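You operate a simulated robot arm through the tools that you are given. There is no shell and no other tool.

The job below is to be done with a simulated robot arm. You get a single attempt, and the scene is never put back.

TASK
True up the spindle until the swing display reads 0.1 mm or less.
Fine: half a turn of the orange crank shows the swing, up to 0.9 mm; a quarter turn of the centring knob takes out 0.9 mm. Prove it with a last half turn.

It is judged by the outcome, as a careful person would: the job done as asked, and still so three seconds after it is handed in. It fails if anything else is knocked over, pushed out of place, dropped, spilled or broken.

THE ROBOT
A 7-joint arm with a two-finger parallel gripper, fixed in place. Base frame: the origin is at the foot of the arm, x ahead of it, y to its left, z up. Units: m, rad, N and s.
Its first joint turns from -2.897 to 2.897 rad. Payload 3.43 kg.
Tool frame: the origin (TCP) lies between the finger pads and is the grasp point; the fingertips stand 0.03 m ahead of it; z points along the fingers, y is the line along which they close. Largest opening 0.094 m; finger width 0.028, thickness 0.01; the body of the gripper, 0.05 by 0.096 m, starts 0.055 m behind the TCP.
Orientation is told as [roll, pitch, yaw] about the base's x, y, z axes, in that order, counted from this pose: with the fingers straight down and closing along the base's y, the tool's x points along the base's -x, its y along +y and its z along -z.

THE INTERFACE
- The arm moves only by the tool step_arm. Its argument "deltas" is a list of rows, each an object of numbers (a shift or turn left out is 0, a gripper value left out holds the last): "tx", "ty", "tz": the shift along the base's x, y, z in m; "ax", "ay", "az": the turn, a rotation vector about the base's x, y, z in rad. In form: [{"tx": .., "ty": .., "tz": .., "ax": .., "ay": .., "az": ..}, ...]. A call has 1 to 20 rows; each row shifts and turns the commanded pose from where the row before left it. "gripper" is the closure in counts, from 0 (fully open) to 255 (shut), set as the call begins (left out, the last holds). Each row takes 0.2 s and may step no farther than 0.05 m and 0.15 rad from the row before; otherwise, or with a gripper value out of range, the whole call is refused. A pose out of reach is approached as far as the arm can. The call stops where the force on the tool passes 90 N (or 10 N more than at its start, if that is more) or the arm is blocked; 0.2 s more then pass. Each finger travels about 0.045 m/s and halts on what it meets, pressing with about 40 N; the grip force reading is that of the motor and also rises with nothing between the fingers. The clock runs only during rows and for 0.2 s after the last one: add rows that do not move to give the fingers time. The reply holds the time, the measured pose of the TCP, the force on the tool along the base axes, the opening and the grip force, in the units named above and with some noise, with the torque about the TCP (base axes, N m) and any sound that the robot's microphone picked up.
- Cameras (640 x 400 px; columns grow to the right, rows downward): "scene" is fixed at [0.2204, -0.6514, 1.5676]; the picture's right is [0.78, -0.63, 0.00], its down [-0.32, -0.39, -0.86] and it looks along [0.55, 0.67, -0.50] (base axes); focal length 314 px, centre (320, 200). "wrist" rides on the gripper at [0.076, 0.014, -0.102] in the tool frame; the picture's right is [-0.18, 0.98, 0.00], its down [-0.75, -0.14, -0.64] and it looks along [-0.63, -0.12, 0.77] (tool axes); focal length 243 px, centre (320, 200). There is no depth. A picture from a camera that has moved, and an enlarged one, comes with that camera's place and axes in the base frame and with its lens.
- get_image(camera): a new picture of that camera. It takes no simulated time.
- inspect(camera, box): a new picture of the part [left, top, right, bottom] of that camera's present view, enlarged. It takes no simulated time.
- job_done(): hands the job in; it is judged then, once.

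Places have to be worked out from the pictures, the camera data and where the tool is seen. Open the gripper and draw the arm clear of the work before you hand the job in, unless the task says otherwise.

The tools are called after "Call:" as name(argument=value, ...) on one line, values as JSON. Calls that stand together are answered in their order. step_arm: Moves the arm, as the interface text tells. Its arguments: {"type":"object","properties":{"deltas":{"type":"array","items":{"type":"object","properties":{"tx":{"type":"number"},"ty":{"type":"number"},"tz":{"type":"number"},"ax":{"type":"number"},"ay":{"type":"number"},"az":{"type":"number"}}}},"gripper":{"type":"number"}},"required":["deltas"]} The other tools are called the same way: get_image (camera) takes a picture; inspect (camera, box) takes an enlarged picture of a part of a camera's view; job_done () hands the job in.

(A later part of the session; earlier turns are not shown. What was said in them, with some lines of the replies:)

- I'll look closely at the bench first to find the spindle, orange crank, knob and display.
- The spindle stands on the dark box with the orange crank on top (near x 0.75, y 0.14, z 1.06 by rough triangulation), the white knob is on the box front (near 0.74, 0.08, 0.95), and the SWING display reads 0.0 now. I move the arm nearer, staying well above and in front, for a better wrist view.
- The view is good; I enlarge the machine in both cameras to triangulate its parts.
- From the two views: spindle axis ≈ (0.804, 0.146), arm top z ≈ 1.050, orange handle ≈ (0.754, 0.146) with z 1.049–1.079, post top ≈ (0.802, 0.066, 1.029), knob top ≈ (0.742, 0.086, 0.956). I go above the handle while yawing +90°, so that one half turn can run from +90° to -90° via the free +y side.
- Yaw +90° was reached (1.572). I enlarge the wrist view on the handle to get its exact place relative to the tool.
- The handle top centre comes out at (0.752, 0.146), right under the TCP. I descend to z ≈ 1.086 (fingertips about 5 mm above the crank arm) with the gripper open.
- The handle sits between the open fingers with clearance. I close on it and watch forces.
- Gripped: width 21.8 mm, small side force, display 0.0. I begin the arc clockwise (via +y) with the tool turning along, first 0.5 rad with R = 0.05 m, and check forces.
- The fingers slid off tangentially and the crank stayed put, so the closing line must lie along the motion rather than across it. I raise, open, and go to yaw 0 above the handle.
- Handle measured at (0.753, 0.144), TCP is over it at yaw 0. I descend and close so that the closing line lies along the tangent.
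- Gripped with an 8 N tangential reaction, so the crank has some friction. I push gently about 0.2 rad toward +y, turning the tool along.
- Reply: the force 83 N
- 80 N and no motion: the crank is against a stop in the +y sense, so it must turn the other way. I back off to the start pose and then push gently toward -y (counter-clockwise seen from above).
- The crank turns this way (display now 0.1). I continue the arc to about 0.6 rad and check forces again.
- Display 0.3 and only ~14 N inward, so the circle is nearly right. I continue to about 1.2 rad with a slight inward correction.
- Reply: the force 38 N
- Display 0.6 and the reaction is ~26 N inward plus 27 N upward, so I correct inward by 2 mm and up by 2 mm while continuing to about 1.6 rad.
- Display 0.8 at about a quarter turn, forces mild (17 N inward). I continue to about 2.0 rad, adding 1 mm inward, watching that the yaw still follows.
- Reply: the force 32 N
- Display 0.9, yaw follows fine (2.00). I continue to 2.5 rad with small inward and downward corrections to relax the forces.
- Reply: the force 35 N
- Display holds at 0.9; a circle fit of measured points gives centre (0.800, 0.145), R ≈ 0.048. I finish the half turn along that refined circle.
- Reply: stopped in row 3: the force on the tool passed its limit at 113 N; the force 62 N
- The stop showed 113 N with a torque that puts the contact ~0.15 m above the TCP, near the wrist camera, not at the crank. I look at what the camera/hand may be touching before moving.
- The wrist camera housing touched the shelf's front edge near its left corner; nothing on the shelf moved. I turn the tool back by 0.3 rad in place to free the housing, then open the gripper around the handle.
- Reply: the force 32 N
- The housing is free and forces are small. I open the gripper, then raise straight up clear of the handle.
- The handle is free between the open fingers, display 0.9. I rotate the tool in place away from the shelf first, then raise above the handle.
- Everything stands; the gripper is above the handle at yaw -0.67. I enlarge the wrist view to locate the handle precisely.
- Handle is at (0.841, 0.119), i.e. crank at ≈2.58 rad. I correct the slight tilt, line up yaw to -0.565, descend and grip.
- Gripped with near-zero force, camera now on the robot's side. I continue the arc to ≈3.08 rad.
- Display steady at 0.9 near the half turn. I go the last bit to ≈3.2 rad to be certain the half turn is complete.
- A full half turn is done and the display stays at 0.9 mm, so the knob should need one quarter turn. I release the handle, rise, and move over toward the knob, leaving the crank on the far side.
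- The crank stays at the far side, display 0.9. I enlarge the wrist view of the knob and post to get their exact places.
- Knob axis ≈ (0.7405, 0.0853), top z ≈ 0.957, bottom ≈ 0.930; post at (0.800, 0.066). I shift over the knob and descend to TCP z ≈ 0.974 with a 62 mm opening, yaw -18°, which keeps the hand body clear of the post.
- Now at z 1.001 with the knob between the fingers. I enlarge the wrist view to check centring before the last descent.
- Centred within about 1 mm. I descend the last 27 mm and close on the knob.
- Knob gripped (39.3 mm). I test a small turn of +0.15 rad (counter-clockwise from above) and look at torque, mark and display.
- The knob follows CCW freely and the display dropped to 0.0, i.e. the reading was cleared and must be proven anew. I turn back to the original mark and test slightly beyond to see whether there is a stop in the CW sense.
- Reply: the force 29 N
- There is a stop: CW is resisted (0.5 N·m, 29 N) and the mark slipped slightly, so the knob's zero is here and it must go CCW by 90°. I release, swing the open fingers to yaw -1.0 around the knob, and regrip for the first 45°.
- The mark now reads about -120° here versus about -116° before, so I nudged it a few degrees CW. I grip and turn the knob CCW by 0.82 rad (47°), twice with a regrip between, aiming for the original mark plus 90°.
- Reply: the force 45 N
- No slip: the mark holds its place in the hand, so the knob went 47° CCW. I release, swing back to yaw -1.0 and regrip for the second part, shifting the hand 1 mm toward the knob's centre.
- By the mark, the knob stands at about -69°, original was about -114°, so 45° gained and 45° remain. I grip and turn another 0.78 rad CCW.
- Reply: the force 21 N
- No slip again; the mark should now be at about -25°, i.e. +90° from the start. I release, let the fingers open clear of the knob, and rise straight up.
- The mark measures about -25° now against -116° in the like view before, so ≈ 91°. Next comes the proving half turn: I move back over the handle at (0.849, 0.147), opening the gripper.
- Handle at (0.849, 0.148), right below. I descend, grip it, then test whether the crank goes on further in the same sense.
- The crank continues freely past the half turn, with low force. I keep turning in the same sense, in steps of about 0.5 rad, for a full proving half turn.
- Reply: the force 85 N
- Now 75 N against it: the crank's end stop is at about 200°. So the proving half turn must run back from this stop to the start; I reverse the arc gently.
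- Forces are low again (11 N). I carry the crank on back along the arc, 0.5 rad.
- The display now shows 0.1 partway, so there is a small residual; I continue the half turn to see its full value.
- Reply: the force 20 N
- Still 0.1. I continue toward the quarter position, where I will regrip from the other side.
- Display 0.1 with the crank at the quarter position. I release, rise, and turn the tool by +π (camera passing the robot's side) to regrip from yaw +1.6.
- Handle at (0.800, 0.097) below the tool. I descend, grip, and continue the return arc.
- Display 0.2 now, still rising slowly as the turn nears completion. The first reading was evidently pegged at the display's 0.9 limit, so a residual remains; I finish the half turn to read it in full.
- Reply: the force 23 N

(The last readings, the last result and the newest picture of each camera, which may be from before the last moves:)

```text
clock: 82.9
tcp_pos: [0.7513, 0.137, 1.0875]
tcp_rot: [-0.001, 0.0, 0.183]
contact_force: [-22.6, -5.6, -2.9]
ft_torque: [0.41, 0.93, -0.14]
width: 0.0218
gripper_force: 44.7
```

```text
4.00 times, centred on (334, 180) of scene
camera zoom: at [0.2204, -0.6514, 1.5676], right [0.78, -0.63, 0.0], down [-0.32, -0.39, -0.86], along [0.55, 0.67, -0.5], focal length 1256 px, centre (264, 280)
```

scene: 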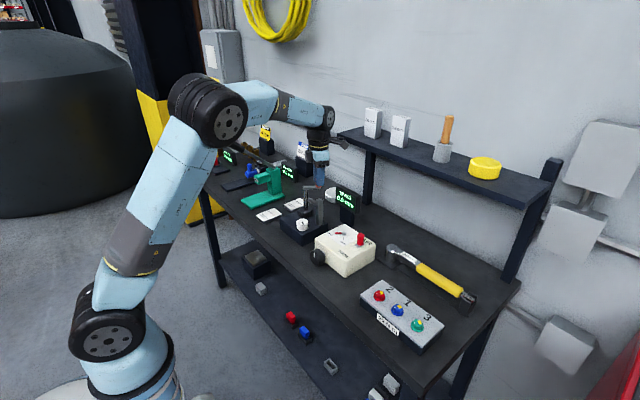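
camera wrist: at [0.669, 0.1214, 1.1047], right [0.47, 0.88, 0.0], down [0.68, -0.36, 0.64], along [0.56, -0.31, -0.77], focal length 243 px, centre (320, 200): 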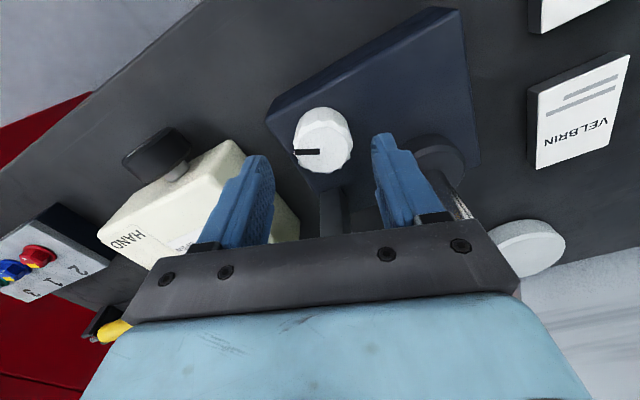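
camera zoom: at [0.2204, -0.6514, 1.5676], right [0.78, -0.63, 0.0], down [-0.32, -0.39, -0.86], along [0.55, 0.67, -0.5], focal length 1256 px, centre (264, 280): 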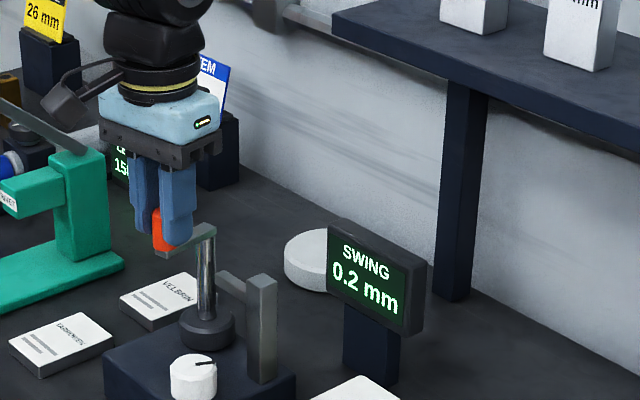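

Residual reads 0.2 mm at the finished half turn (fits ≈0.17–0.2), so the knob needs about 18° more CCW. The handle blocks access to the knob here, so I first carry the crank back round to the far side, starting with the quarter arc.

Call:
step_arm(deltas=[{"tx": 0.0003, "ty": -0.0047, "az": 0.1}, {"tx": 0.0009, "ty": -0.0046, "az": 0.1}, {"tx": 0.0017, "ty": -0.0045, "az": 0.1}, {"tx": 0.0023, "ty": -0.0043, "az": 0.1}, {"tx": 0.0028, "ty": -0.004, "az": 0.1}, {"tx": 0.0031, "ty": -0.0038, "az": 0.1}, {"tx": 0.0035, "ty": -0.0033, "az": 0.1}, {}], gripper=255)

Call:
step_arm(deltas=[{"tx": 0.0038, "ty": -0.003, "az": 0.1}, {"tx": 0.0041, "ty": -0.0026, "az": 0.1}, {"tx": 0.0043, "ty": -0.0021, "az": 0.1}, {"tx": 0.0045, "ty": -0.0017, "az": 0.1}, {"tx": 0.0047, "ty": -0.0012, "az": 0.1}, {"tx": 0.0048, "ty": -0.0008, "az": 0.1}, {"tx": 0.0048, "ty": -0.0003, "az": 0.1}, {}], gripper=255)

Call:
inspect(camera="scene", box=[254, 130, 414, 230])

```text
clock: 84.7
tcp_pos: [0.7668, 0.1083, 1.0881]
tcp_rot: [-0.004, -0.002, 0.884]
contact_force: [10.5, 6.3, 11.9]
ft_torque: [1.04, -0.09, -0.15]
width: 0.0215
gripper_force: 45.7
```

```text
clock: 86.5
tcp_pos: [0.7973, 0.0965, 1.0859]
tcp_rot: [-0.003, 0.0, 1.583]
contact_force: [-6.6, -1.7, 17.8]
ft_torque: [-0.49, 0.81, 0.33]
width: 0.0218
gripper_force: 45.3
```

```text
4.00 times, centred on (334, 180) of scene
camera zoom: at [0.2204, -0.6514, 1.5676], right [0.78, -0.63, 0.0], down [-0.32, -0.39, -0.86], along [0.55, 0.67, -0.5], focal length 1256 px, centre (264, 280)
```

zoom: 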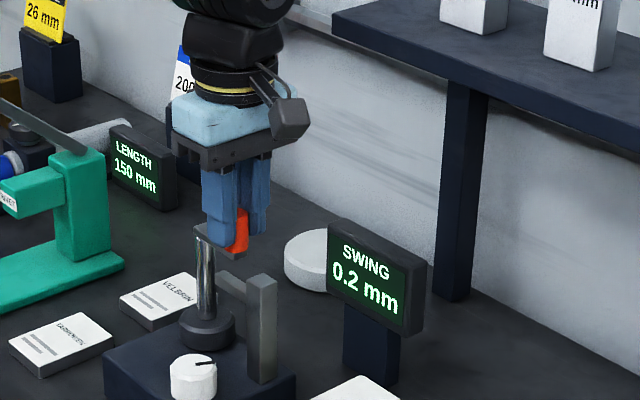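

Display still 0.2. I release at the quarter position, rise, turn the tool by -π via the robot's side and look for the handle again.

Call:
step_arm(deltas=[{}, {}, {}, {}, {}], gripper=0)

Call:
step_arm(deltas=[{"tz": 0.022}, {"tz": 0.022}, {"tz": 0.022}, {"az": -0.143}, {"az": -0.143}, {"az": -0.143}, {"az": -0.143}, {"az": -0.143}, {"az": -0.143}, {"az": -0.143}, {"az": -0.143}, {"az": -0.143}, {"az": -0.143}, {"az": -0.143}, {}], gripper=0)

Call:
step_arm(deltas=[{"az": -0.143}, {"az": -0.143}, {"az": -0.143}, {"az": -0.143}, {"az": -0.143}, {"az": -0.143}, {"az": -0.143}, {"az": -0.143}, {"az": -0.143}, {"az": -0.143}, {"az": -0.13}, {}, {}], gripper=0)

Call:
inspect(camera="wrist", box=[240, 60, 400, 160])

Call:
inspect(camera="scene", box=[254, 130, 414, 230])

```text
clock: 87.7
tcp_pos: [0.7988, 0.0964, 1.0864]
tcp_rot: [-0.002, -0.001, 1.582]
contact_force: [-0.4, 0.5, 0.5]
ft_torque: [-0.04, -0.01, -0.01]
width: 0.0943
gripper_force: 0.1
```

```text
clock: 90.9
tcp_pos: [0.7983, 0.0953, 1.1524]
tcp_rot: [-0.001, 0.0, 0.009]
contact_force: [0.3, 1.0, -0.2]
ft_torque: [0.01, 0.03, -0.01]
width: 0.0939
gripper_force: 0.1
```

```text
clock: 93.7
tcp_pos: [0.7985, 0.0974, 1.1525]
tcp_rot: [-0.003, 0.0, -1.551]
contact_force: [0.4, -0.1, 0.4]
ft_torque: [0.02, 0.01, 0.0]
width: 0.0942
gripper_force: 0.0
```

```text
4.00 times, centred on (320, 110) of wrist
camera zoom: at [0.8113, 0.1728, 1.2553], right [0.99, -0.16, 0.0], down [-0.12, -0.76, 0.64], along [-0.11, -0.63, -0.77], focal length 970 px, centre (320, 560)
```

zoom: 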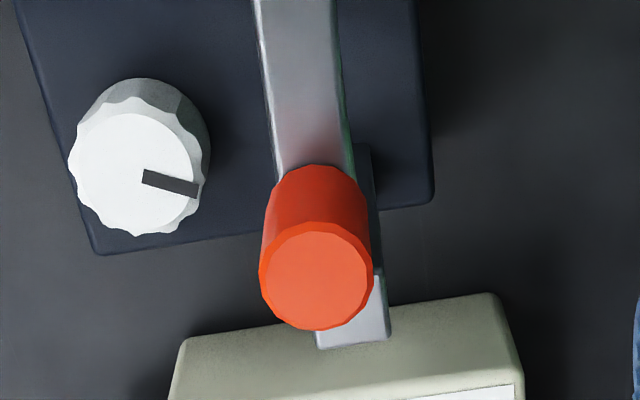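

```text
4.00 times, centred on (334, 180) of scene
camera zoom: at [0.2204, -0.6514, 1.5676], right [0.78, -0.63, 0.0], down [-0.32, -0.39, -0.86], along [0.55, 0.67, -0.5], focal length 1256 px, centre (264, 280)
```

zoom: 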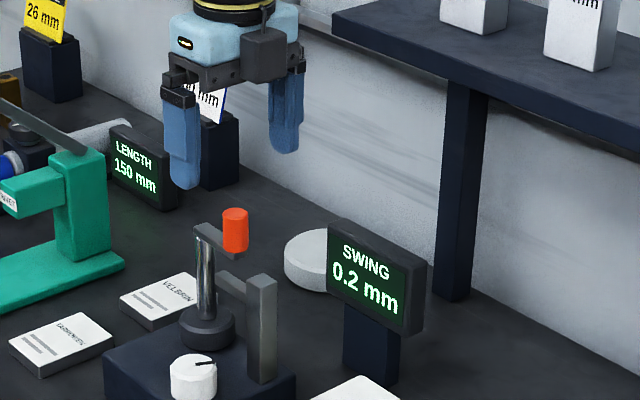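

Handle at (0.798, 0.096), crank ≈1.52 rad. I descend, grip and carry it on toward the far side.

Call:
step_arm(deltas=[{"ty": 0.0002, "tz": -0.022}, {"tz": -0.022}, {"tz": -0.013}, {"tz": -0.009}, {}], gripper=0)

Call:
step_arm(deltas=[{}, {}, {}, {}, {}, {}], gripper=255)

Call:
step_arm(deltas=[{"tx": 0.00485, "ty": 0.0, "az": 0.1}, {"tx": 0.0048, "ty": 0.0005, "az": 0.1}, {"tx": 0.0047, "ty": 0.001, "az": 0.1}, {"tx": 0.0046, "ty": 0.0014, "az": 0.1}, {"tx": 0.0045, "ty": 0.0019, "az": 0.1}, {"tx": 0.0043, "ty": 0.0023, "az": 0.1}, {}], gripper=255)

Call:
inspect(camera="scene", box=[254, 130, 414, 230])

```text
clock: 94.9
tcp_pos: [0.7975, 0.0973, 1.0856]
tcp_rot: [-0.002, -0.001, -1.55]
contact_force: [-0.3, 0.1, -0.5]
ft_torque: [0.01, 0.0, -0.06]
width: 0.0938
gripper_force: 0.1
```

```text
clock: 96.3
tcp_pos: [0.7975, 0.0973, 1.086]
tcp_rot: [-0.003, -0.001, -1.549]
contact_force: [-2.2, 0.2, -1.5]
ft_torque: [0.03, -0.71, 0.11]
width: 0.0219
gripper_force: 45.0
```

```text
clock: 97.9
tcp_pos: [0.8251, 0.104, 1.0875]
tcp_rot: [-0.003, 0.001, -0.947]
contact_force: [-9.5, 2.2, -16.6]
ft_torque: [0.41, -0.73, 0.37]
width: 0.022
gripper_force: 45.4
```

```text
4.00 times, centred on (334, 180) of scene
camera zoom: at [0.2204, -0.6514, 1.5676], right [0.78, -0.63, 0.0], down [-0.32, -0.39, -0.86], along [0.55, 0.67, -0.5], focal length 1256 px, centre (264, 280)
```

zoom: 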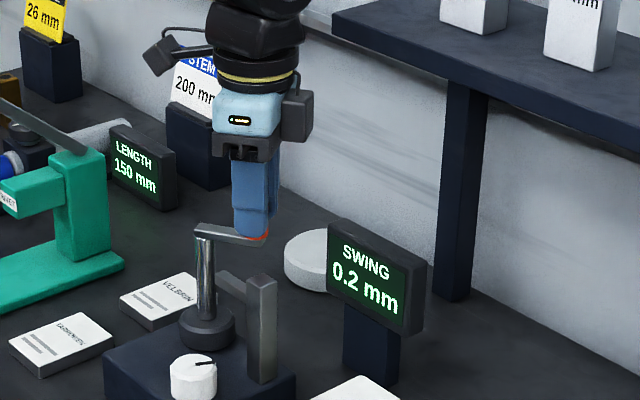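

Forces are low and the crank follows. I carry it on through the half-turn position to about 3.3 rad.

Call:
step_arm(deltas=[{"tx": 0.0038, "ty": 0.0028, "az": 0.1}, {"tx": 0.0036, "ty": 0.0031, "az": 0.1}, {"tx": 0.0034, "ty": 0.0035, "az": 0.1}, {"tx": 0.003, "ty": 0.0038, "az": 0.1}, {"tx": 0.0026, "ty": 0.0041, "az": 0.1}, {"tx": 0.0022, "ty": 0.0043, "az": 0.1}, {}], gripper=255)

Call:
step_arm(deltas=[{"tx": 0.0018, "ty": 0.0045, "az": 0.1}, {"tx": 0.0013, "ty": 0.0047, "az": 0.1}, {"tx": 0.0008, "ty": 0.0048, "az": 0.1}, {"tx": 0.0003, "ty": 0.0048, "az": 0.1}, {"tx": -0.0001, "ty": 0.0048, "az": 0.1}, {"tx": -0.0006, "ty": 0.0048, "az": 0.1}, {}], gripper=255)

Call:
inspect(camera="scene", box=[254, 130, 414, 230])

```text
clock: 99.5
tcp_pos: [0.8439, 0.1259, 1.0867]
tcp_rot: [0.0, 0.001, -0.347]
contact_force: [-13.7, 7.1, -16.4]
ft_torque: [1.04, 0.33, -0.01]
width: 0.0216
gripper_force: 45.0
```

```text
clock: 101.1
tcp_pos: [0.8472, 0.1537, 1.0863]
tcp_rot: [0.0, 0.0, 0.251]
contact_force: [-20.0, -4.4, -20.2]
ft_torque: [0.38, 1.29, 0.13]
width: 0.0215
gripper_force: 44.9
```

```text
4.00 times, centred on (334, 180) of scene
camera zoom: at [0.2204, -0.6514, 1.5676], right [0.78, -0.63, 0.0], down [-0.32, -0.39, -0.86], along [0.55, 0.67, -0.5], focal length 1256 px, centre (264, 280)
```

zoom: 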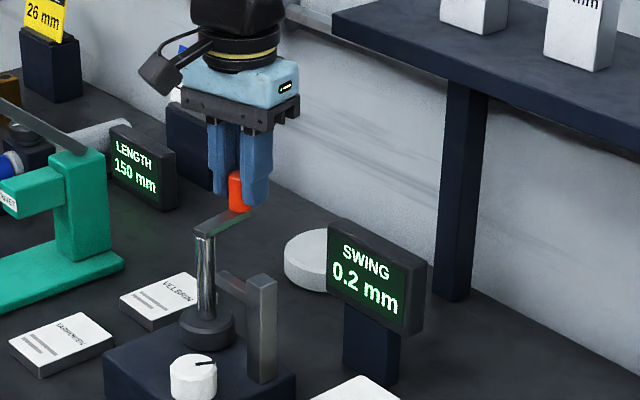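

Crank now at the far side (≈3.3 rad), display 0.2 confirmed in both senses. I release, rise and go over the knob with yaw about -0.6 for the small correction.

Call:
step_arm(deltas=[{}, {}, {}, {}, {}], gripper=0)

Call:
step_arm(deltas=[{"tz": 0.022}, {"tz": 0.022}, {"tz": 0.022}, {"tx": -0.018, "ty": -0.0113, "az": -0.142}, {"tx": -0.018, "ty": -0.0113, "az": -0.142}, {"tx": -0.018, "ty": -0.0113, "az": -0.142}, {"tx": -0.018, "ty": -0.0113, "az": -0.142}, {"tx": -0.018, "ty": -0.0113, "az": -0.142}, {"tx": -0.018, "ty": -0.0113, "az": -0.142}, {}, {}], gripper=87)

Call:
inspect(camera="wrist", box=[256, 30, 384, 110])

Call:
inspect(camera="scene", box=[254, 130, 414, 230])

```text
clock: 102.3
tcp_pos: [0.8479, 0.154, 1.0864]
tcp_rot: [-0.002, -0.001, 0.251]
contact_force: [0.4, 0.0, 0.8]
ft_torque: [-0.01, -0.01, 0.0]
width: 0.0939
gripper_force: 0.1
```

```text
clock: 104.7
tcp_pos: [0.7385, 0.086, 1.1522]
tcp_rot: [-0.002, 0.0, -0.603]
contact_force: [-0.5, 0.2, 0.8]
ft_torque: [0.0, 0.0, -0.02]
width: 0.0619
gripper_force: 0.1
```

```text
5.00 times, centred on (320, 70) of wrist
camera zoom: at [0.6846, 0.1413, 1.2554], right [0.71, 0.71, 0.0], down [0.54, -0.54, 0.64], along [0.45, -0.46, -0.77], focal length 1213 px, centre (320, 850)
```

zoom: 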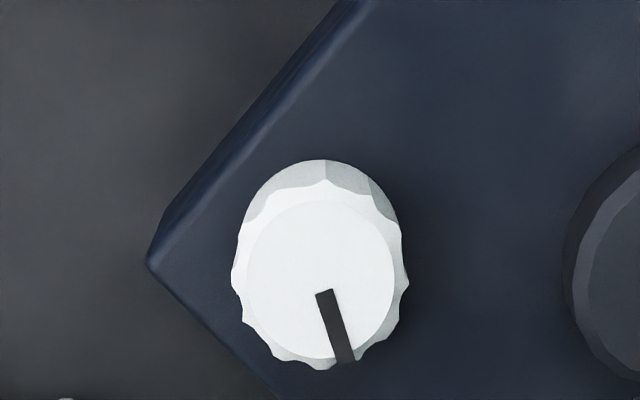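

```text
4.00 times, centred on (334, 180) of scene
camera zoom: at [0.2204, -0.6514, 1.5676], right [0.78, -0.63, 0.0], down [-0.32, -0.39, -0.86], along [0.55, 0.67, -0.5], focal length 1256 px, centre (264, 280)
```

zoom: 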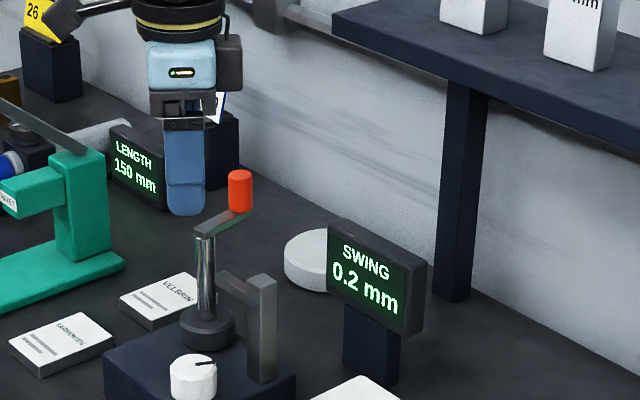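

Knob centre measures (0.741, 0.0856), within 1–2 mm of the tool. I descend onto it in two stages and grip.

Call:
step_arm(deltas=[{"tx": 0.001, "ty": -0.0003, "tz": -0.03}, {"tz": -0.04}, {"tz": -0.04}, {"tz": -0.035}, {"tz": -0.018}, {"tz": -0.013}, {}], gripper=87)

Call:
step_arm(deltas=[{}, {}, {}, {}], gripper=255)

Call:
inspect(camera="wrist", box=[240, 110, 400, 210])

Call:
inspect(camera="scene", box=[254, 150, 382, 230])

```text
clock: 106.3
tcp_pos: [0.7397, 0.0845, 0.9775]
tcp_rot: [-0.002, 0.001, -0.602]
contact_force: [0.3, -0.4, 0.6]
ft_torque: [0.0, -0.02, -0.01]
width: 0.0618
gripper_force: 0.0
```

```text
clock: 107.3
tcp_pos: [0.7412, 0.0837, 0.9771]
tcp_rot: [-0.002, 0.0, -0.602]
contact_force: [-3.0, -3.1, -1.9]
ft_torque: [-0.16, 0.04, -0.01]
width: 0.0393
gripper_force: 44.7
```

```text
4.00 times, centred on (320, 160) of wrist
camera zoom: at [0.6863, 0.1396, 1.0803], right [0.71, 0.71, 0.0], down [0.54, -0.54, 0.64], along [0.45, -0.46, -0.77], focal length 970 px, centre (320, 360)
```

zoom: 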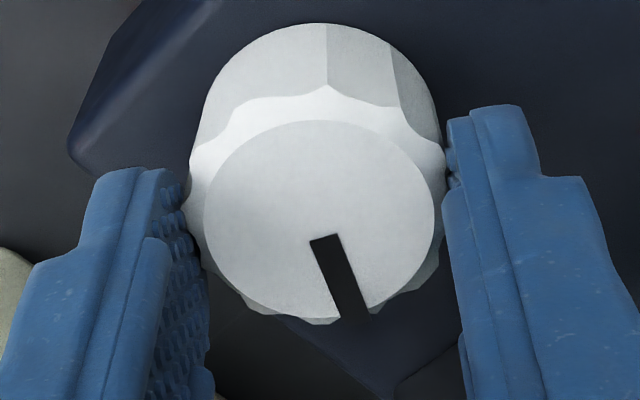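

```text
5.00 times, centred on (318, 190) of scene
camera zoom: at [0.2204, -0.6514, 1.5676], right [0.78, -0.63, 0.0], down [-0.32, -0.39, -0.86], along [0.55, 0.67, -0.5], focal length 1570 px, centre (330, 250)
```

zoom: 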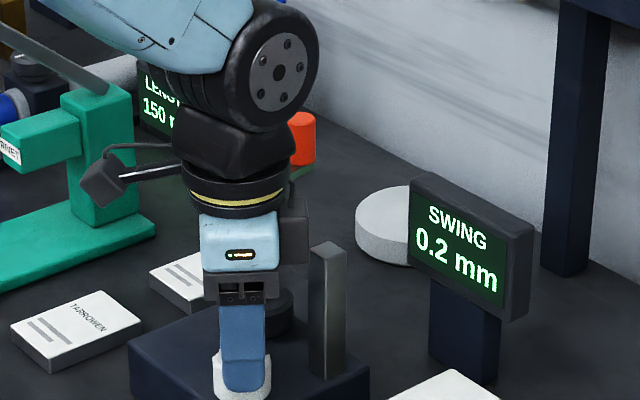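

Gripped on the knob. I turn it CCW by 0.32 rad (18°), enough for the 0.16–0.24 mm residual.

Call:
step_arm(deltas=[{"az": 0.08}, {"az": 0.08}, {"az": 0.08}, {"az": 0.08}, {}], gripper=255)

Call:
inspect(camera="wrist", box=[240, 110, 400, 210])

Call:
inspect(camera="scene", box=[254, 150, 382, 230])

```text
clock: 108.5
tcp_pos: [0.7406, 0.0842, 0.9776]
tcp_rot: [-0.002, -0.003, -0.281]
contact_force: [-2.4, -1.1, 17.7]
ft_torque: [0.17, 0.73, 0.01]
width: 0.0392
gripper_force: 45.4
```

```text
4.00 times, centred on (320, 160) of wrist
camera zoom: at [0.6714, 0.1197, 1.0802], right [0.45, 0.89, 0.0], down [0.68, -0.34, 0.64], along [0.57, -0.29, -0.77], focal length 970 px, centre (320, 360)
```

zoom: 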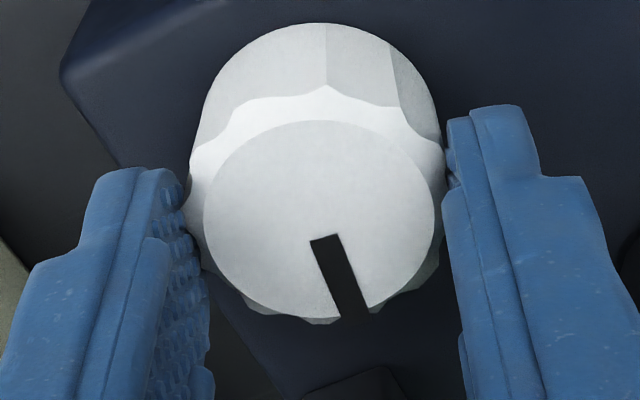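

```text
5.00 times, centred on (318, 190) of scene
camera zoom: at [0.2204, -0.6514, 1.5676], right [0.78, -0.63, 0.0], down [-0.32, -0.39, -0.86], along [0.55, 0.67, -0.5], focal length 1570 px, centre (330, 250)
```

zoom: 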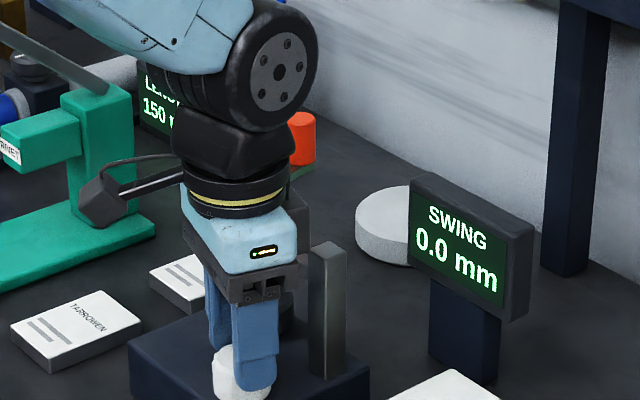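

The knob followed without slip and the display cleared to 0.0. I release, rise and go back above the handle at about (0.847, 0.154) for the proving half turn.

Call:
step_arm(deltas=[{}, {}, {}], gripper=100)

Call:
step_arm(deltas=[{"tz": 0.03}, {"tz": 0.04}, {"tz": 0.04}, {"tz": 0.04}, {"tz": 0.026}, {"tx": 0.0215, "ty": 0.0136, "az": 0.1}, {"tx": 0.0215, "ty": 0.0136, "az": 0.1}, {"tx": 0.0215, "ty": 0.0136, "az": 0.11}, {"tx": 0.0215, "ty": 0.0136, "az": 0.11}, {"tx": 0.0215, "ty": 0.0136, "az": 0.11}, {}, {}], gripper=100)

Call:
step_arm(deltas=[{}, {}, {}], gripper=0)

Call:
inspect(camera="wrist", box=[240, 60, 400, 160])

Call:
inspect(camera="scene", box=[254, 130, 414, 230])

```text
clock: 109.3
tcp_pos: [0.7409, 0.0849, 0.9769]
tcp_rot: [0.0, 0.0, -0.281]
contact_force: [-0.4, -0.8, -0.6]
ft_torque: [-0.01, -0.02, 0.02]
width: 0.0571
gripper_force: 0.1
```

```text
clock: 111.9
tcp_pos: [0.8501, 0.1539, 1.1528]
tcp_rot: [-0.001, 0.001, 0.249]
contact_force: [1.5, -0.1, -0.1]
ft_torque: [0.02, -0.03, 0.02]
width: 0.0573
gripper_force: 0.1
```

```text
clock: 112.7
tcp_pos: [0.85, 0.1546, 1.1527]
tcp_rot: [-0.003, 0.002, 0.247]
contact_force: [0.9, 0.7, 0.5]
ft_torque: [0.02, 0.0, 0.0]
width: 0.094
gripper_force: 0.0
```

```text
4.00 times, centred on (320, 110) of wrist
camera zoom: at [0.7732, 0.1495, 1.2556], right [-0.06, 1.0, 0.0], down [0.76, 0.05, 0.64], along [0.64, 0.04, -0.77], focal length 970 px, centre (320, 560)
```

zoom: 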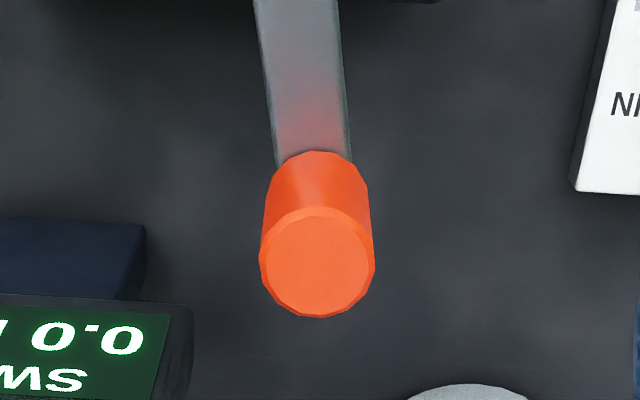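

```text
4.00 times, centred on (334, 180) of scene
camera zoom: at [0.2204, -0.6514, 1.5676], right [0.78, -0.63, 0.0], down [-0.32, -0.39, -0.86], along [0.55, 0.67, -0.5], focal length 1256 px, centre (264, 280)
```

zoom: 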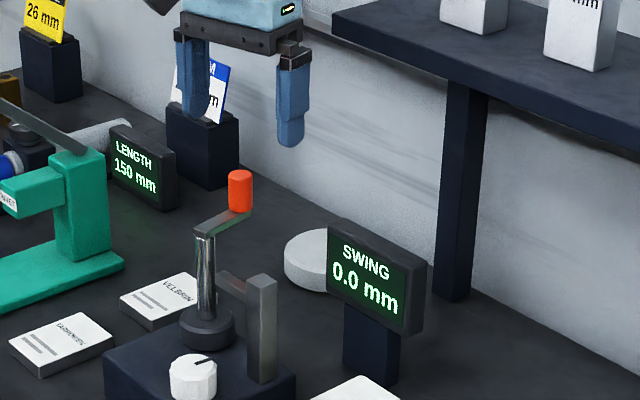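

Handle measures (0.848, 0.154). I descend, grip, and start the proving half turn back toward the start stop.

Call:
step_arm(deltas=[{"tx": -0.0018, "ty": -0.0004, "tz": -0.022, "az": -0.04}, {"tz": -0.022}, {"tz": -0.013}, {"tz": -0.009}, {}], gripper=0)

Call:
step_arm(deltas=[{}, {}, {}, {}, {}, {}], gripper=255)

Call:
step_arm(deltas=[{"tx": 0.0007, "ty": -0.0048, "az": -0.1}, {"tx": 0.0002, "ty": -0.0048, "az": -0.1}, {"tx": -0.0003, "ty": -0.0048, "az": -0.1}, {"tx": -0.0008, "ty": -0.0048, "az": -0.1}, {"tx": -0.0012, "ty": -0.0047, "az": -0.1}, {"tx": -0.0017, "ty": -0.0045, "az": -0.1}, {}], gripper=255)

Call:
inspect(camera="scene", box=[254, 130, 414, 230])

```text
clock: 113.9
tcp_pos: [0.8463, 0.1537, 1.0872]
tcp_rot: [-0.001, 0.0, 0.207]
contact_force: [0.2, 0.1, 0.6]
ft_torque: [-0.02, -0.04, 0.01]
width: 0.094
gripper_force: 0.1
```

```text
clock: 115.3
tcp_pos: [0.8453, 0.152, 1.0867]
tcp_rot: [-0.001, -0.001, 0.208]
contact_force: [-0.7, -0.2, 0.0]
ft_torque: [0.62, 0.08, 0.04]
width: 0.0216
gripper_force: 44.9
```

```text
clock: 116.9
tcp_pos: [0.8425, 0.1253, 1.0869]
tcp_rot: [-0.001, 0.001, -0.393]
contact_force: [-8.8, 6.5, 1.2]
ft_torque: [0.8, -0.02, -0.17]
width: 0.0215
gripper_force: 45.0
```

```text
4.00 times, centred on (334, 180) of scene
camera zoom: at [0.2204, -0.6514, 1.5676], right [0.78, -0.63, 0.0], down [-0.32, -0.39, -0.86], along [0.55, 0.67, -0.5], focal length 1256 px, centre (264, 280)
```

zoom: 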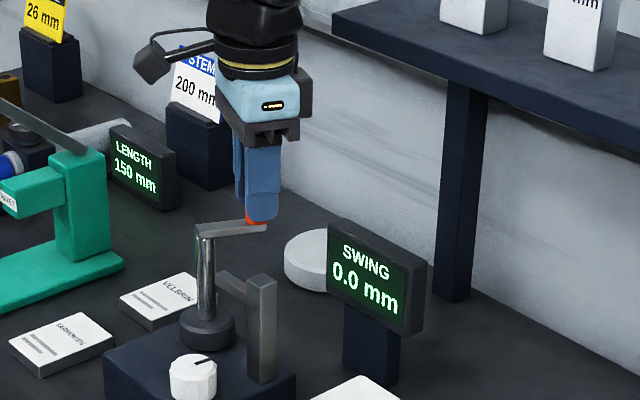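

Display 0.0 so far, forces small. I carry on to the quarter position.

Call:
step_arm(deltas=[{"tx": -0.0023, "ty": -0.0042, "az": -0.1}, {"tx": -0.0027, "ty": -0.004, "az": -0.1}, {"tx": -0.003, "ty": -0.0038, "az": -0.1}, {"tx": -0.0033, "ty": -0.0035, "az": -0.1}, {"tx": -0.0037, "ty": -0.0032, "az": -0.1}, {"tx": -0.004, "ty": -0.0028, "az": -0.1}, {}], gripper=255)

Call:
step_arm(deltas=[{"tx": -0.0042, "ty": -0.0024, "az": -0.1}, {"tx": -0.0044, "ty": -0.0019, "az": -0.1}, {"tx": -0.0046, "ty": -0.0015, "az": -0.1}, {"tx": -0.0047, "ty": -0.001, "az": -0.1}, {"tx": -0.0048, "ty": -0.0005, "az": -0.1}, {}], gripper=255)

Call:
inspect(camera="scene", box=[254, 130, 414, 230])

```text
clock: 118.5
tcp_pos: [0.8237, 0.1044, 1.0874]
tcp_rot: [-0.001, 0.0, -0.992]
contact_force: [-0.2, 13.5, 14.4]
ft_torque: [0.56, -0.74, -0.25]
width: 0.0216
gripper_force: 44.6
```

```text
clock: 119.9
tcp_pos: [0.8008, 0.0979, 1.088]
tcp_rot: [-0.002, -0.001, -1.492]
contact_force: [2.0, 25.7, 18.4]
ft_torque: [0.73, -1.13, -0.11]
width: 0.0218
gripper_force: 44.5
```

```text
4.00 times, centred on (334, 180) of scene
camera zoom: at [0.2204, -0.6514, 1.5676], right [0.78, -0.63, 0.0], down [-0.32, -0.39, -0.86], along [0.55, 0.67, -0.5], focal length 1256 px, centre (264, 280)
```

zoom: 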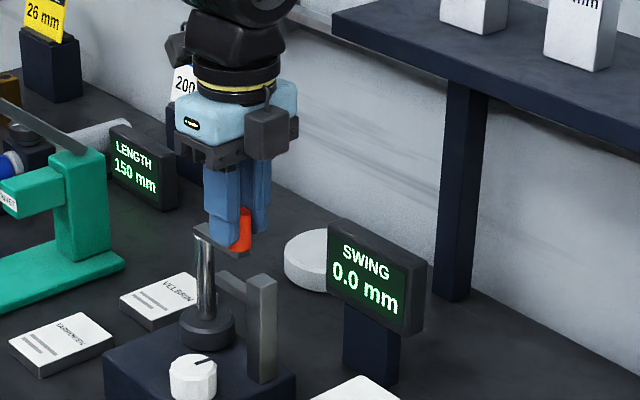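

Still 0.0 mm at the quarter position. I release, rise, turn the tool by +π and regrip for the second quarter.

Call:
step_arm(deltas=[{"ty": 0.001}, {}, {}, {}, {}], gripper=0)

Call:
step_arm(deltas=[{"tz": 0.022}, {"tz": 0.022}, {"tz": 0.022}, {"az": 0.143}, {"az": 0.143}, {"az": 0.143}, {"az": 0.143}, {"az": 0.143}, {"az": 0.143}, {"az": 0.143}, {"az": 0.143}, {"az": 0.143}, {"az": 0.143}, {"az": 0.143}, {}], gripper=0)

Call:
step_arm(deltas=[{"az": 0.143}, {"az": 0.143}, {"az": 0.143}, {"az": 0.143}, {"az": 0.143}, {"az": 0.143}, {"az": 0.143}, {"az": 0.143}, {"az": 0.143}, {"az": 0.143}, {"az": 0.09}, {}, {}], gripper=0)

Call:
inspect(camera="wrist", box=[240, 60, 400, 160])

Call:
inspect(camera="scene", box=[254, 130, 414, 230])

```text
clock: 121.1
tcp_pos: [0.8017, 0.0945, 1.0862]
tcp_rot: [-0.002, 0.001, -1.494]
contact_force: [-0.2, 0.1, 0.2]
ft_torque: [0.01, 0.01, 0.0]
width: 0.0941
gripper_force: 0.1
```

```text
clock: 124.3
tcp_pos: [0.802, 0.097, 1.1528]
tcp_rot: [-0.003, -0.001, 0.082]
contact_force: [0.5, -0.6, -0.8]
ft_torque: [-0.02, 0.02, -0.01]
width: 0.0939
gripper_force: 0.0
```

```text
clock: 127.1
tcp_pos: [0.8023, 0.0967, 1.1516]
tcp_rot: [-0.001, -0.001, 1.6]
contact_force: [0.1, -0.6, 0.2]
ft_torque: [0.01, 0.01, 0.01]
width: 0.0939
gripper_force: 0.0
```

```text
4.00 times, centred on (320, 110) of wrist
camera zoom: at [0.7896, 0.0202, 1.2551], right [-0.99, 0.15, 0.0], down [0.12, 0.76, 0.64], along [0.1, 0.63, -0.77], focal length 970 px, centre (320, 560)
```

zoom: 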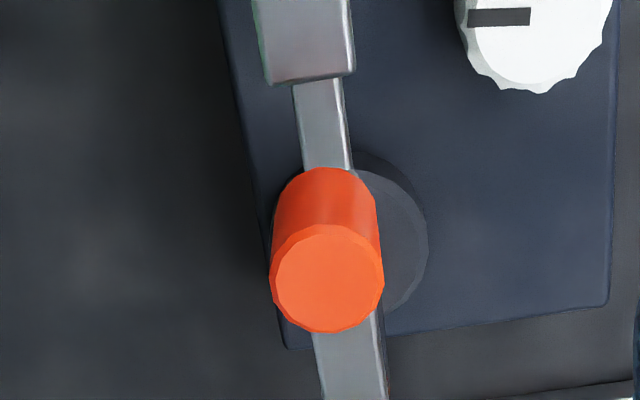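

```text
4.00 times, centred on (334, 180) of scene
camera zoom: at [0.2204, -0.6514, 1.5676], right [0.78, -0.63, 0.0], down [-0.32, -0.39, -0.86], along [0.55, 0.67, -0.5], focal length 1256 px, centre (264, 280)
```

zoom: 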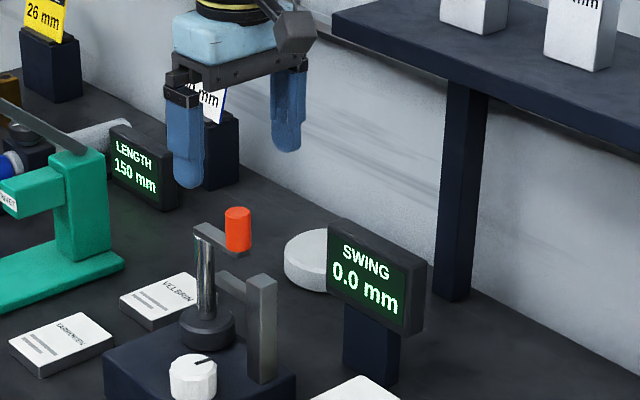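

Handle at (0.800, 0.097). I descend, grip and finish the second quarter toward the start stop.

Call:
step_arm(deltas=[{"tx": -0.0018, "ty": 0.0003, "tz": -0.022}, {"tz": -0.022}, {"tz": -0.013}, {"tz": -0.009}, {}], gripper=0)

Call:
step_arm(deltas=[{}, {}, {}, {}, {}, {}], gripper=255)

Call:
step_arm(deltas=[{"tx": -0.0049, "ty": 0.0003, "az": -0.1}, {"tx": -0.0048, "ty": 0.0008, "az": -0.1}, {"tx": -0.0047, "ty": 0.0012, "az": -0.1}, {"tx": -0.0046, "ty": 0.0017, "az": -0.1}, {"tx": -0.0044, "ty": 0.0021, "az": -0.1}, {"tx": -0.0042, "ty": 0.0026, "az": -0.1}, {"tx": -0.0039, "ty": 0.003, "az": -0.1}, {}], gripper=255)

Call:
inspect(camera="scene", box=[254, 130, 414, 230])

```text
clock: 128.3
tcp_pos: [0.8002, 0.0965, 1.0848]
tcp_rot: [-0.002, 0.0, 1.6]
contact_force: [0.4, -1.0, -0.2]
ft_torque: [-0.02, 0.03, 0.02]
width: 0.0941
gripper_force: 0.0
```

```text
clock: 129.7
tcp_pos: [0.8004, 0.0964, 1.0858]
tcp_rot: [-0.002, -0.002, 1.599]
contact_force: [0.6, 1.0, 1.2]
ft_torque: [-0.07, 0.57, -0.03]
width: 0.0218
gripper_force: 44.6
```

```text
clock: 131.5
tcp_pos: [0.7697, 0.1085, 1.085]
tcp_rot: [-0.001, 0.0, 0.896]
contact_force: [0.1, -6.2, -14.5]
ft_torque: [0.96, -0.05, -0.22]
width: 0.0219
gripper_force: 44.8
```

```text
4.00 times, centred on (334, 180) of scene
camera zoom: at [0.2204, -0.6514, 1.5676], right [0.78, -0.63, 0.0], down [-0.32, -0.39, -0.86], along [0.55, 0.67, -0.5], focal length 1256 px, centre (264, 280)
```

zoom: 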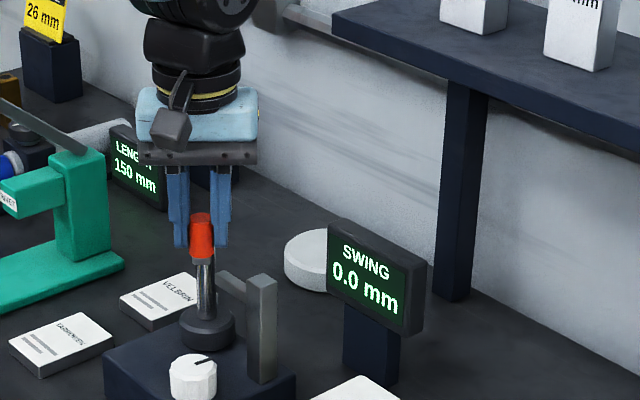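

Still 0.0, forces tiny. I finish the arc to the start stop.

Call:
step_arm(deltas=[{"tx": -0.0036, "ty": 0.0034, "az": -0.1}, {"tx": -0.0032, "ty": 0.0037, "az": -0.1}, {"tx": -0.0028, "ty": 0.004, "az": -0.1}, {"tx": -0.0024, "ty": 0.0043, "az": -0.1}, {}], gripper=255)

Call:
step_arm(deltas=[{"tx": -0.002, "ty": 0.0045, "az": -0.1}, {"tx": -0.0015, "ty": 0.0046, "az": -0.1}, {"tx": -0.001, "ty": 0.0048, "az": -0.1}, {"tx": -0.0005, "ty": 0.0048, "az": -0.1}, {}], gripper=255)

Call:
inspect(camera="scene", box=[254, 130, 414, 230])

```text
clock: 132.7
tcp_pos: [0.7575, 0.1239, 1.0855]
tcp_rot: [-0.001, 0.0, 0.498]
contact_force: [-2.3, -9.6, -16.8]
ft_torque: [0.48, 0.4, -0.36]
width: 0.0219
gripper_force: 44.9
```

```text
clock: 133.9
tcp_pos: [0.7518, 0.142, 1.0852]
tcp_rot: [-0.001, -0.001, 0.1]
contact_force: [-9.8, -1.8, -24.4]
ft_torque: [0.74, -0.52, -0.09]
width: 0.0218
gripper_force: 44.3
```

```text
4.00 times, centred on (334, 180) of scene
camera zoom: at [0.2204, -0.6514, 1.5676], right [0.78, -0.63, 0.0], down [-0.32, -0.39, -0.86], along [0.55, 0.67, -0.5], focal length 1256 px, centre (264, 280)
```

zoom: 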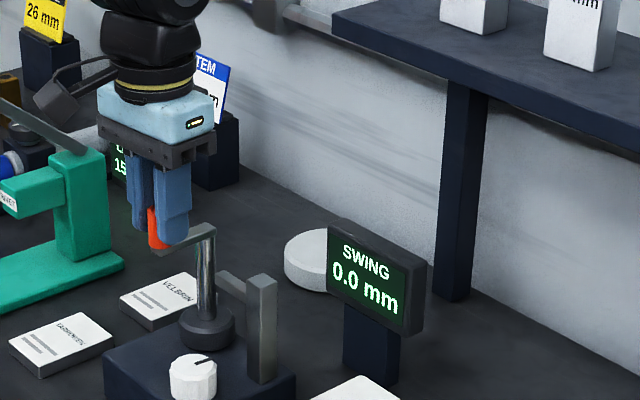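

Display reads 0.0 mm after about 3.27 rad of travel. I nudge the last few mm to the start stop, then release the handle.

Call:
step_arm(deltas=[{"tx": -0.0001, "ty": 0.003, "az": -0.06}, {}], gripper=255)

Call:
step_arm(deltas=[{"ty": -0.001}, {}, {}, {}, {}], gripper=0)

Call:
step_arm(deltas=[{"tz": 0.022}, {"tz": 0.022}, {"tz": 0.022}, {"tz": 0.03}, {"tx": -0.03, "tz": 0.03}, {"tx": -0.04, "tz": 0.02}, {"tx": -0.04, "ty": 0.01}, {"tx": -0.04, "ty": 0.01}, {}, {}], gripper=0)

Call:
get_image(camera="scene")

Call:
inspect(camera="scene", box=[254, 130, 414, 230])

```text
clock: 134.5
tcp_pos: [0.7524, 0.1452, 1.0858]
tcp_rot: [0.0, 0.002, 0.039]
contact_force: [-7.7, -6.3, -24.5]
ft_torque: [0.61, 0.47, 0.14]
width: 0.022
gripper_force: 44.8
```

```text
clock: 135.7
tcp_pos: [0.7505, 0.1441, 1.0865]
tcp_rot: [0.0, 0.0, 0.041]
contact_force: [-0.1, -0.6, 0.0]
ft_torque: [0.04, 0.0, -0.02]
width: 0.0939
gripper_force: 0.1
```

```text
clock: 137.9
tcp_pos: [0.6019, 0.1677, 1.2335]
tcp_rot: [-0.001, 0.0, 0.04]
contact_force: [0.1, 0.2, 0.6]
ft_torque: [0.0, 0.01, 0.01]
width: 0.094
gripper_force: 0.1
```

```text
taken
```

scene: 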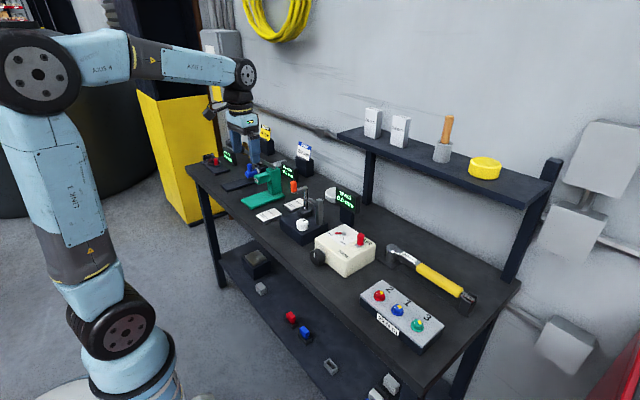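

```text
4.00 times, centred on (334, 180) of scene
camera zoom: at [0.2204, -0.6514, 1.5676], right [0.78, -0.63, 0.0], down [-0.32, -0.39, -0.86], along [0.55, 0.67, -0.5], focal length 1256 px, centre (264, 280)
```

zoom: 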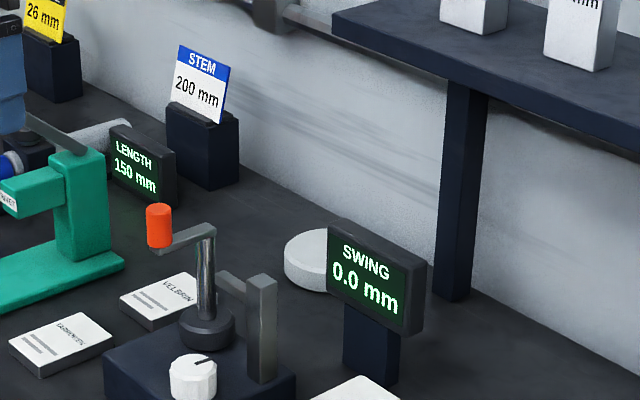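

The last half turn (over 180° since the knob was last touched) shows the swing at 0.0 mm. The gripper is open, the arm is clear, and the shelf and bench items stand where they were. I hand the job in.

Call:
job_done()

```text
The job is handed in.
```

The spindle is trued: the swing display reads 0.0 mm after a last half turn of the orange crank, made after the final knob adjustment.

- **First reading:** the first half turn showed 0.9 mm, which turned out to be the most the display can show. A quarter turn of the knob still left 0.2 mm.
- **Correction:** about 18° more on the knob took that out. In total the knob went roughly 110° counter-clockwise from where it started.
- **Bumps:** during the first half turn the wrist camera housing hit the front edge of the shelf, and the arm stopped at 113 N. I also pushed the crank against its end stops (up to about 80 N) while finding which way it turns. In the pictures afterwards nothing on the shelf or bench had moved or fallen.

The crank is back at its start position, the gripper is open and the arm is clear of the work.
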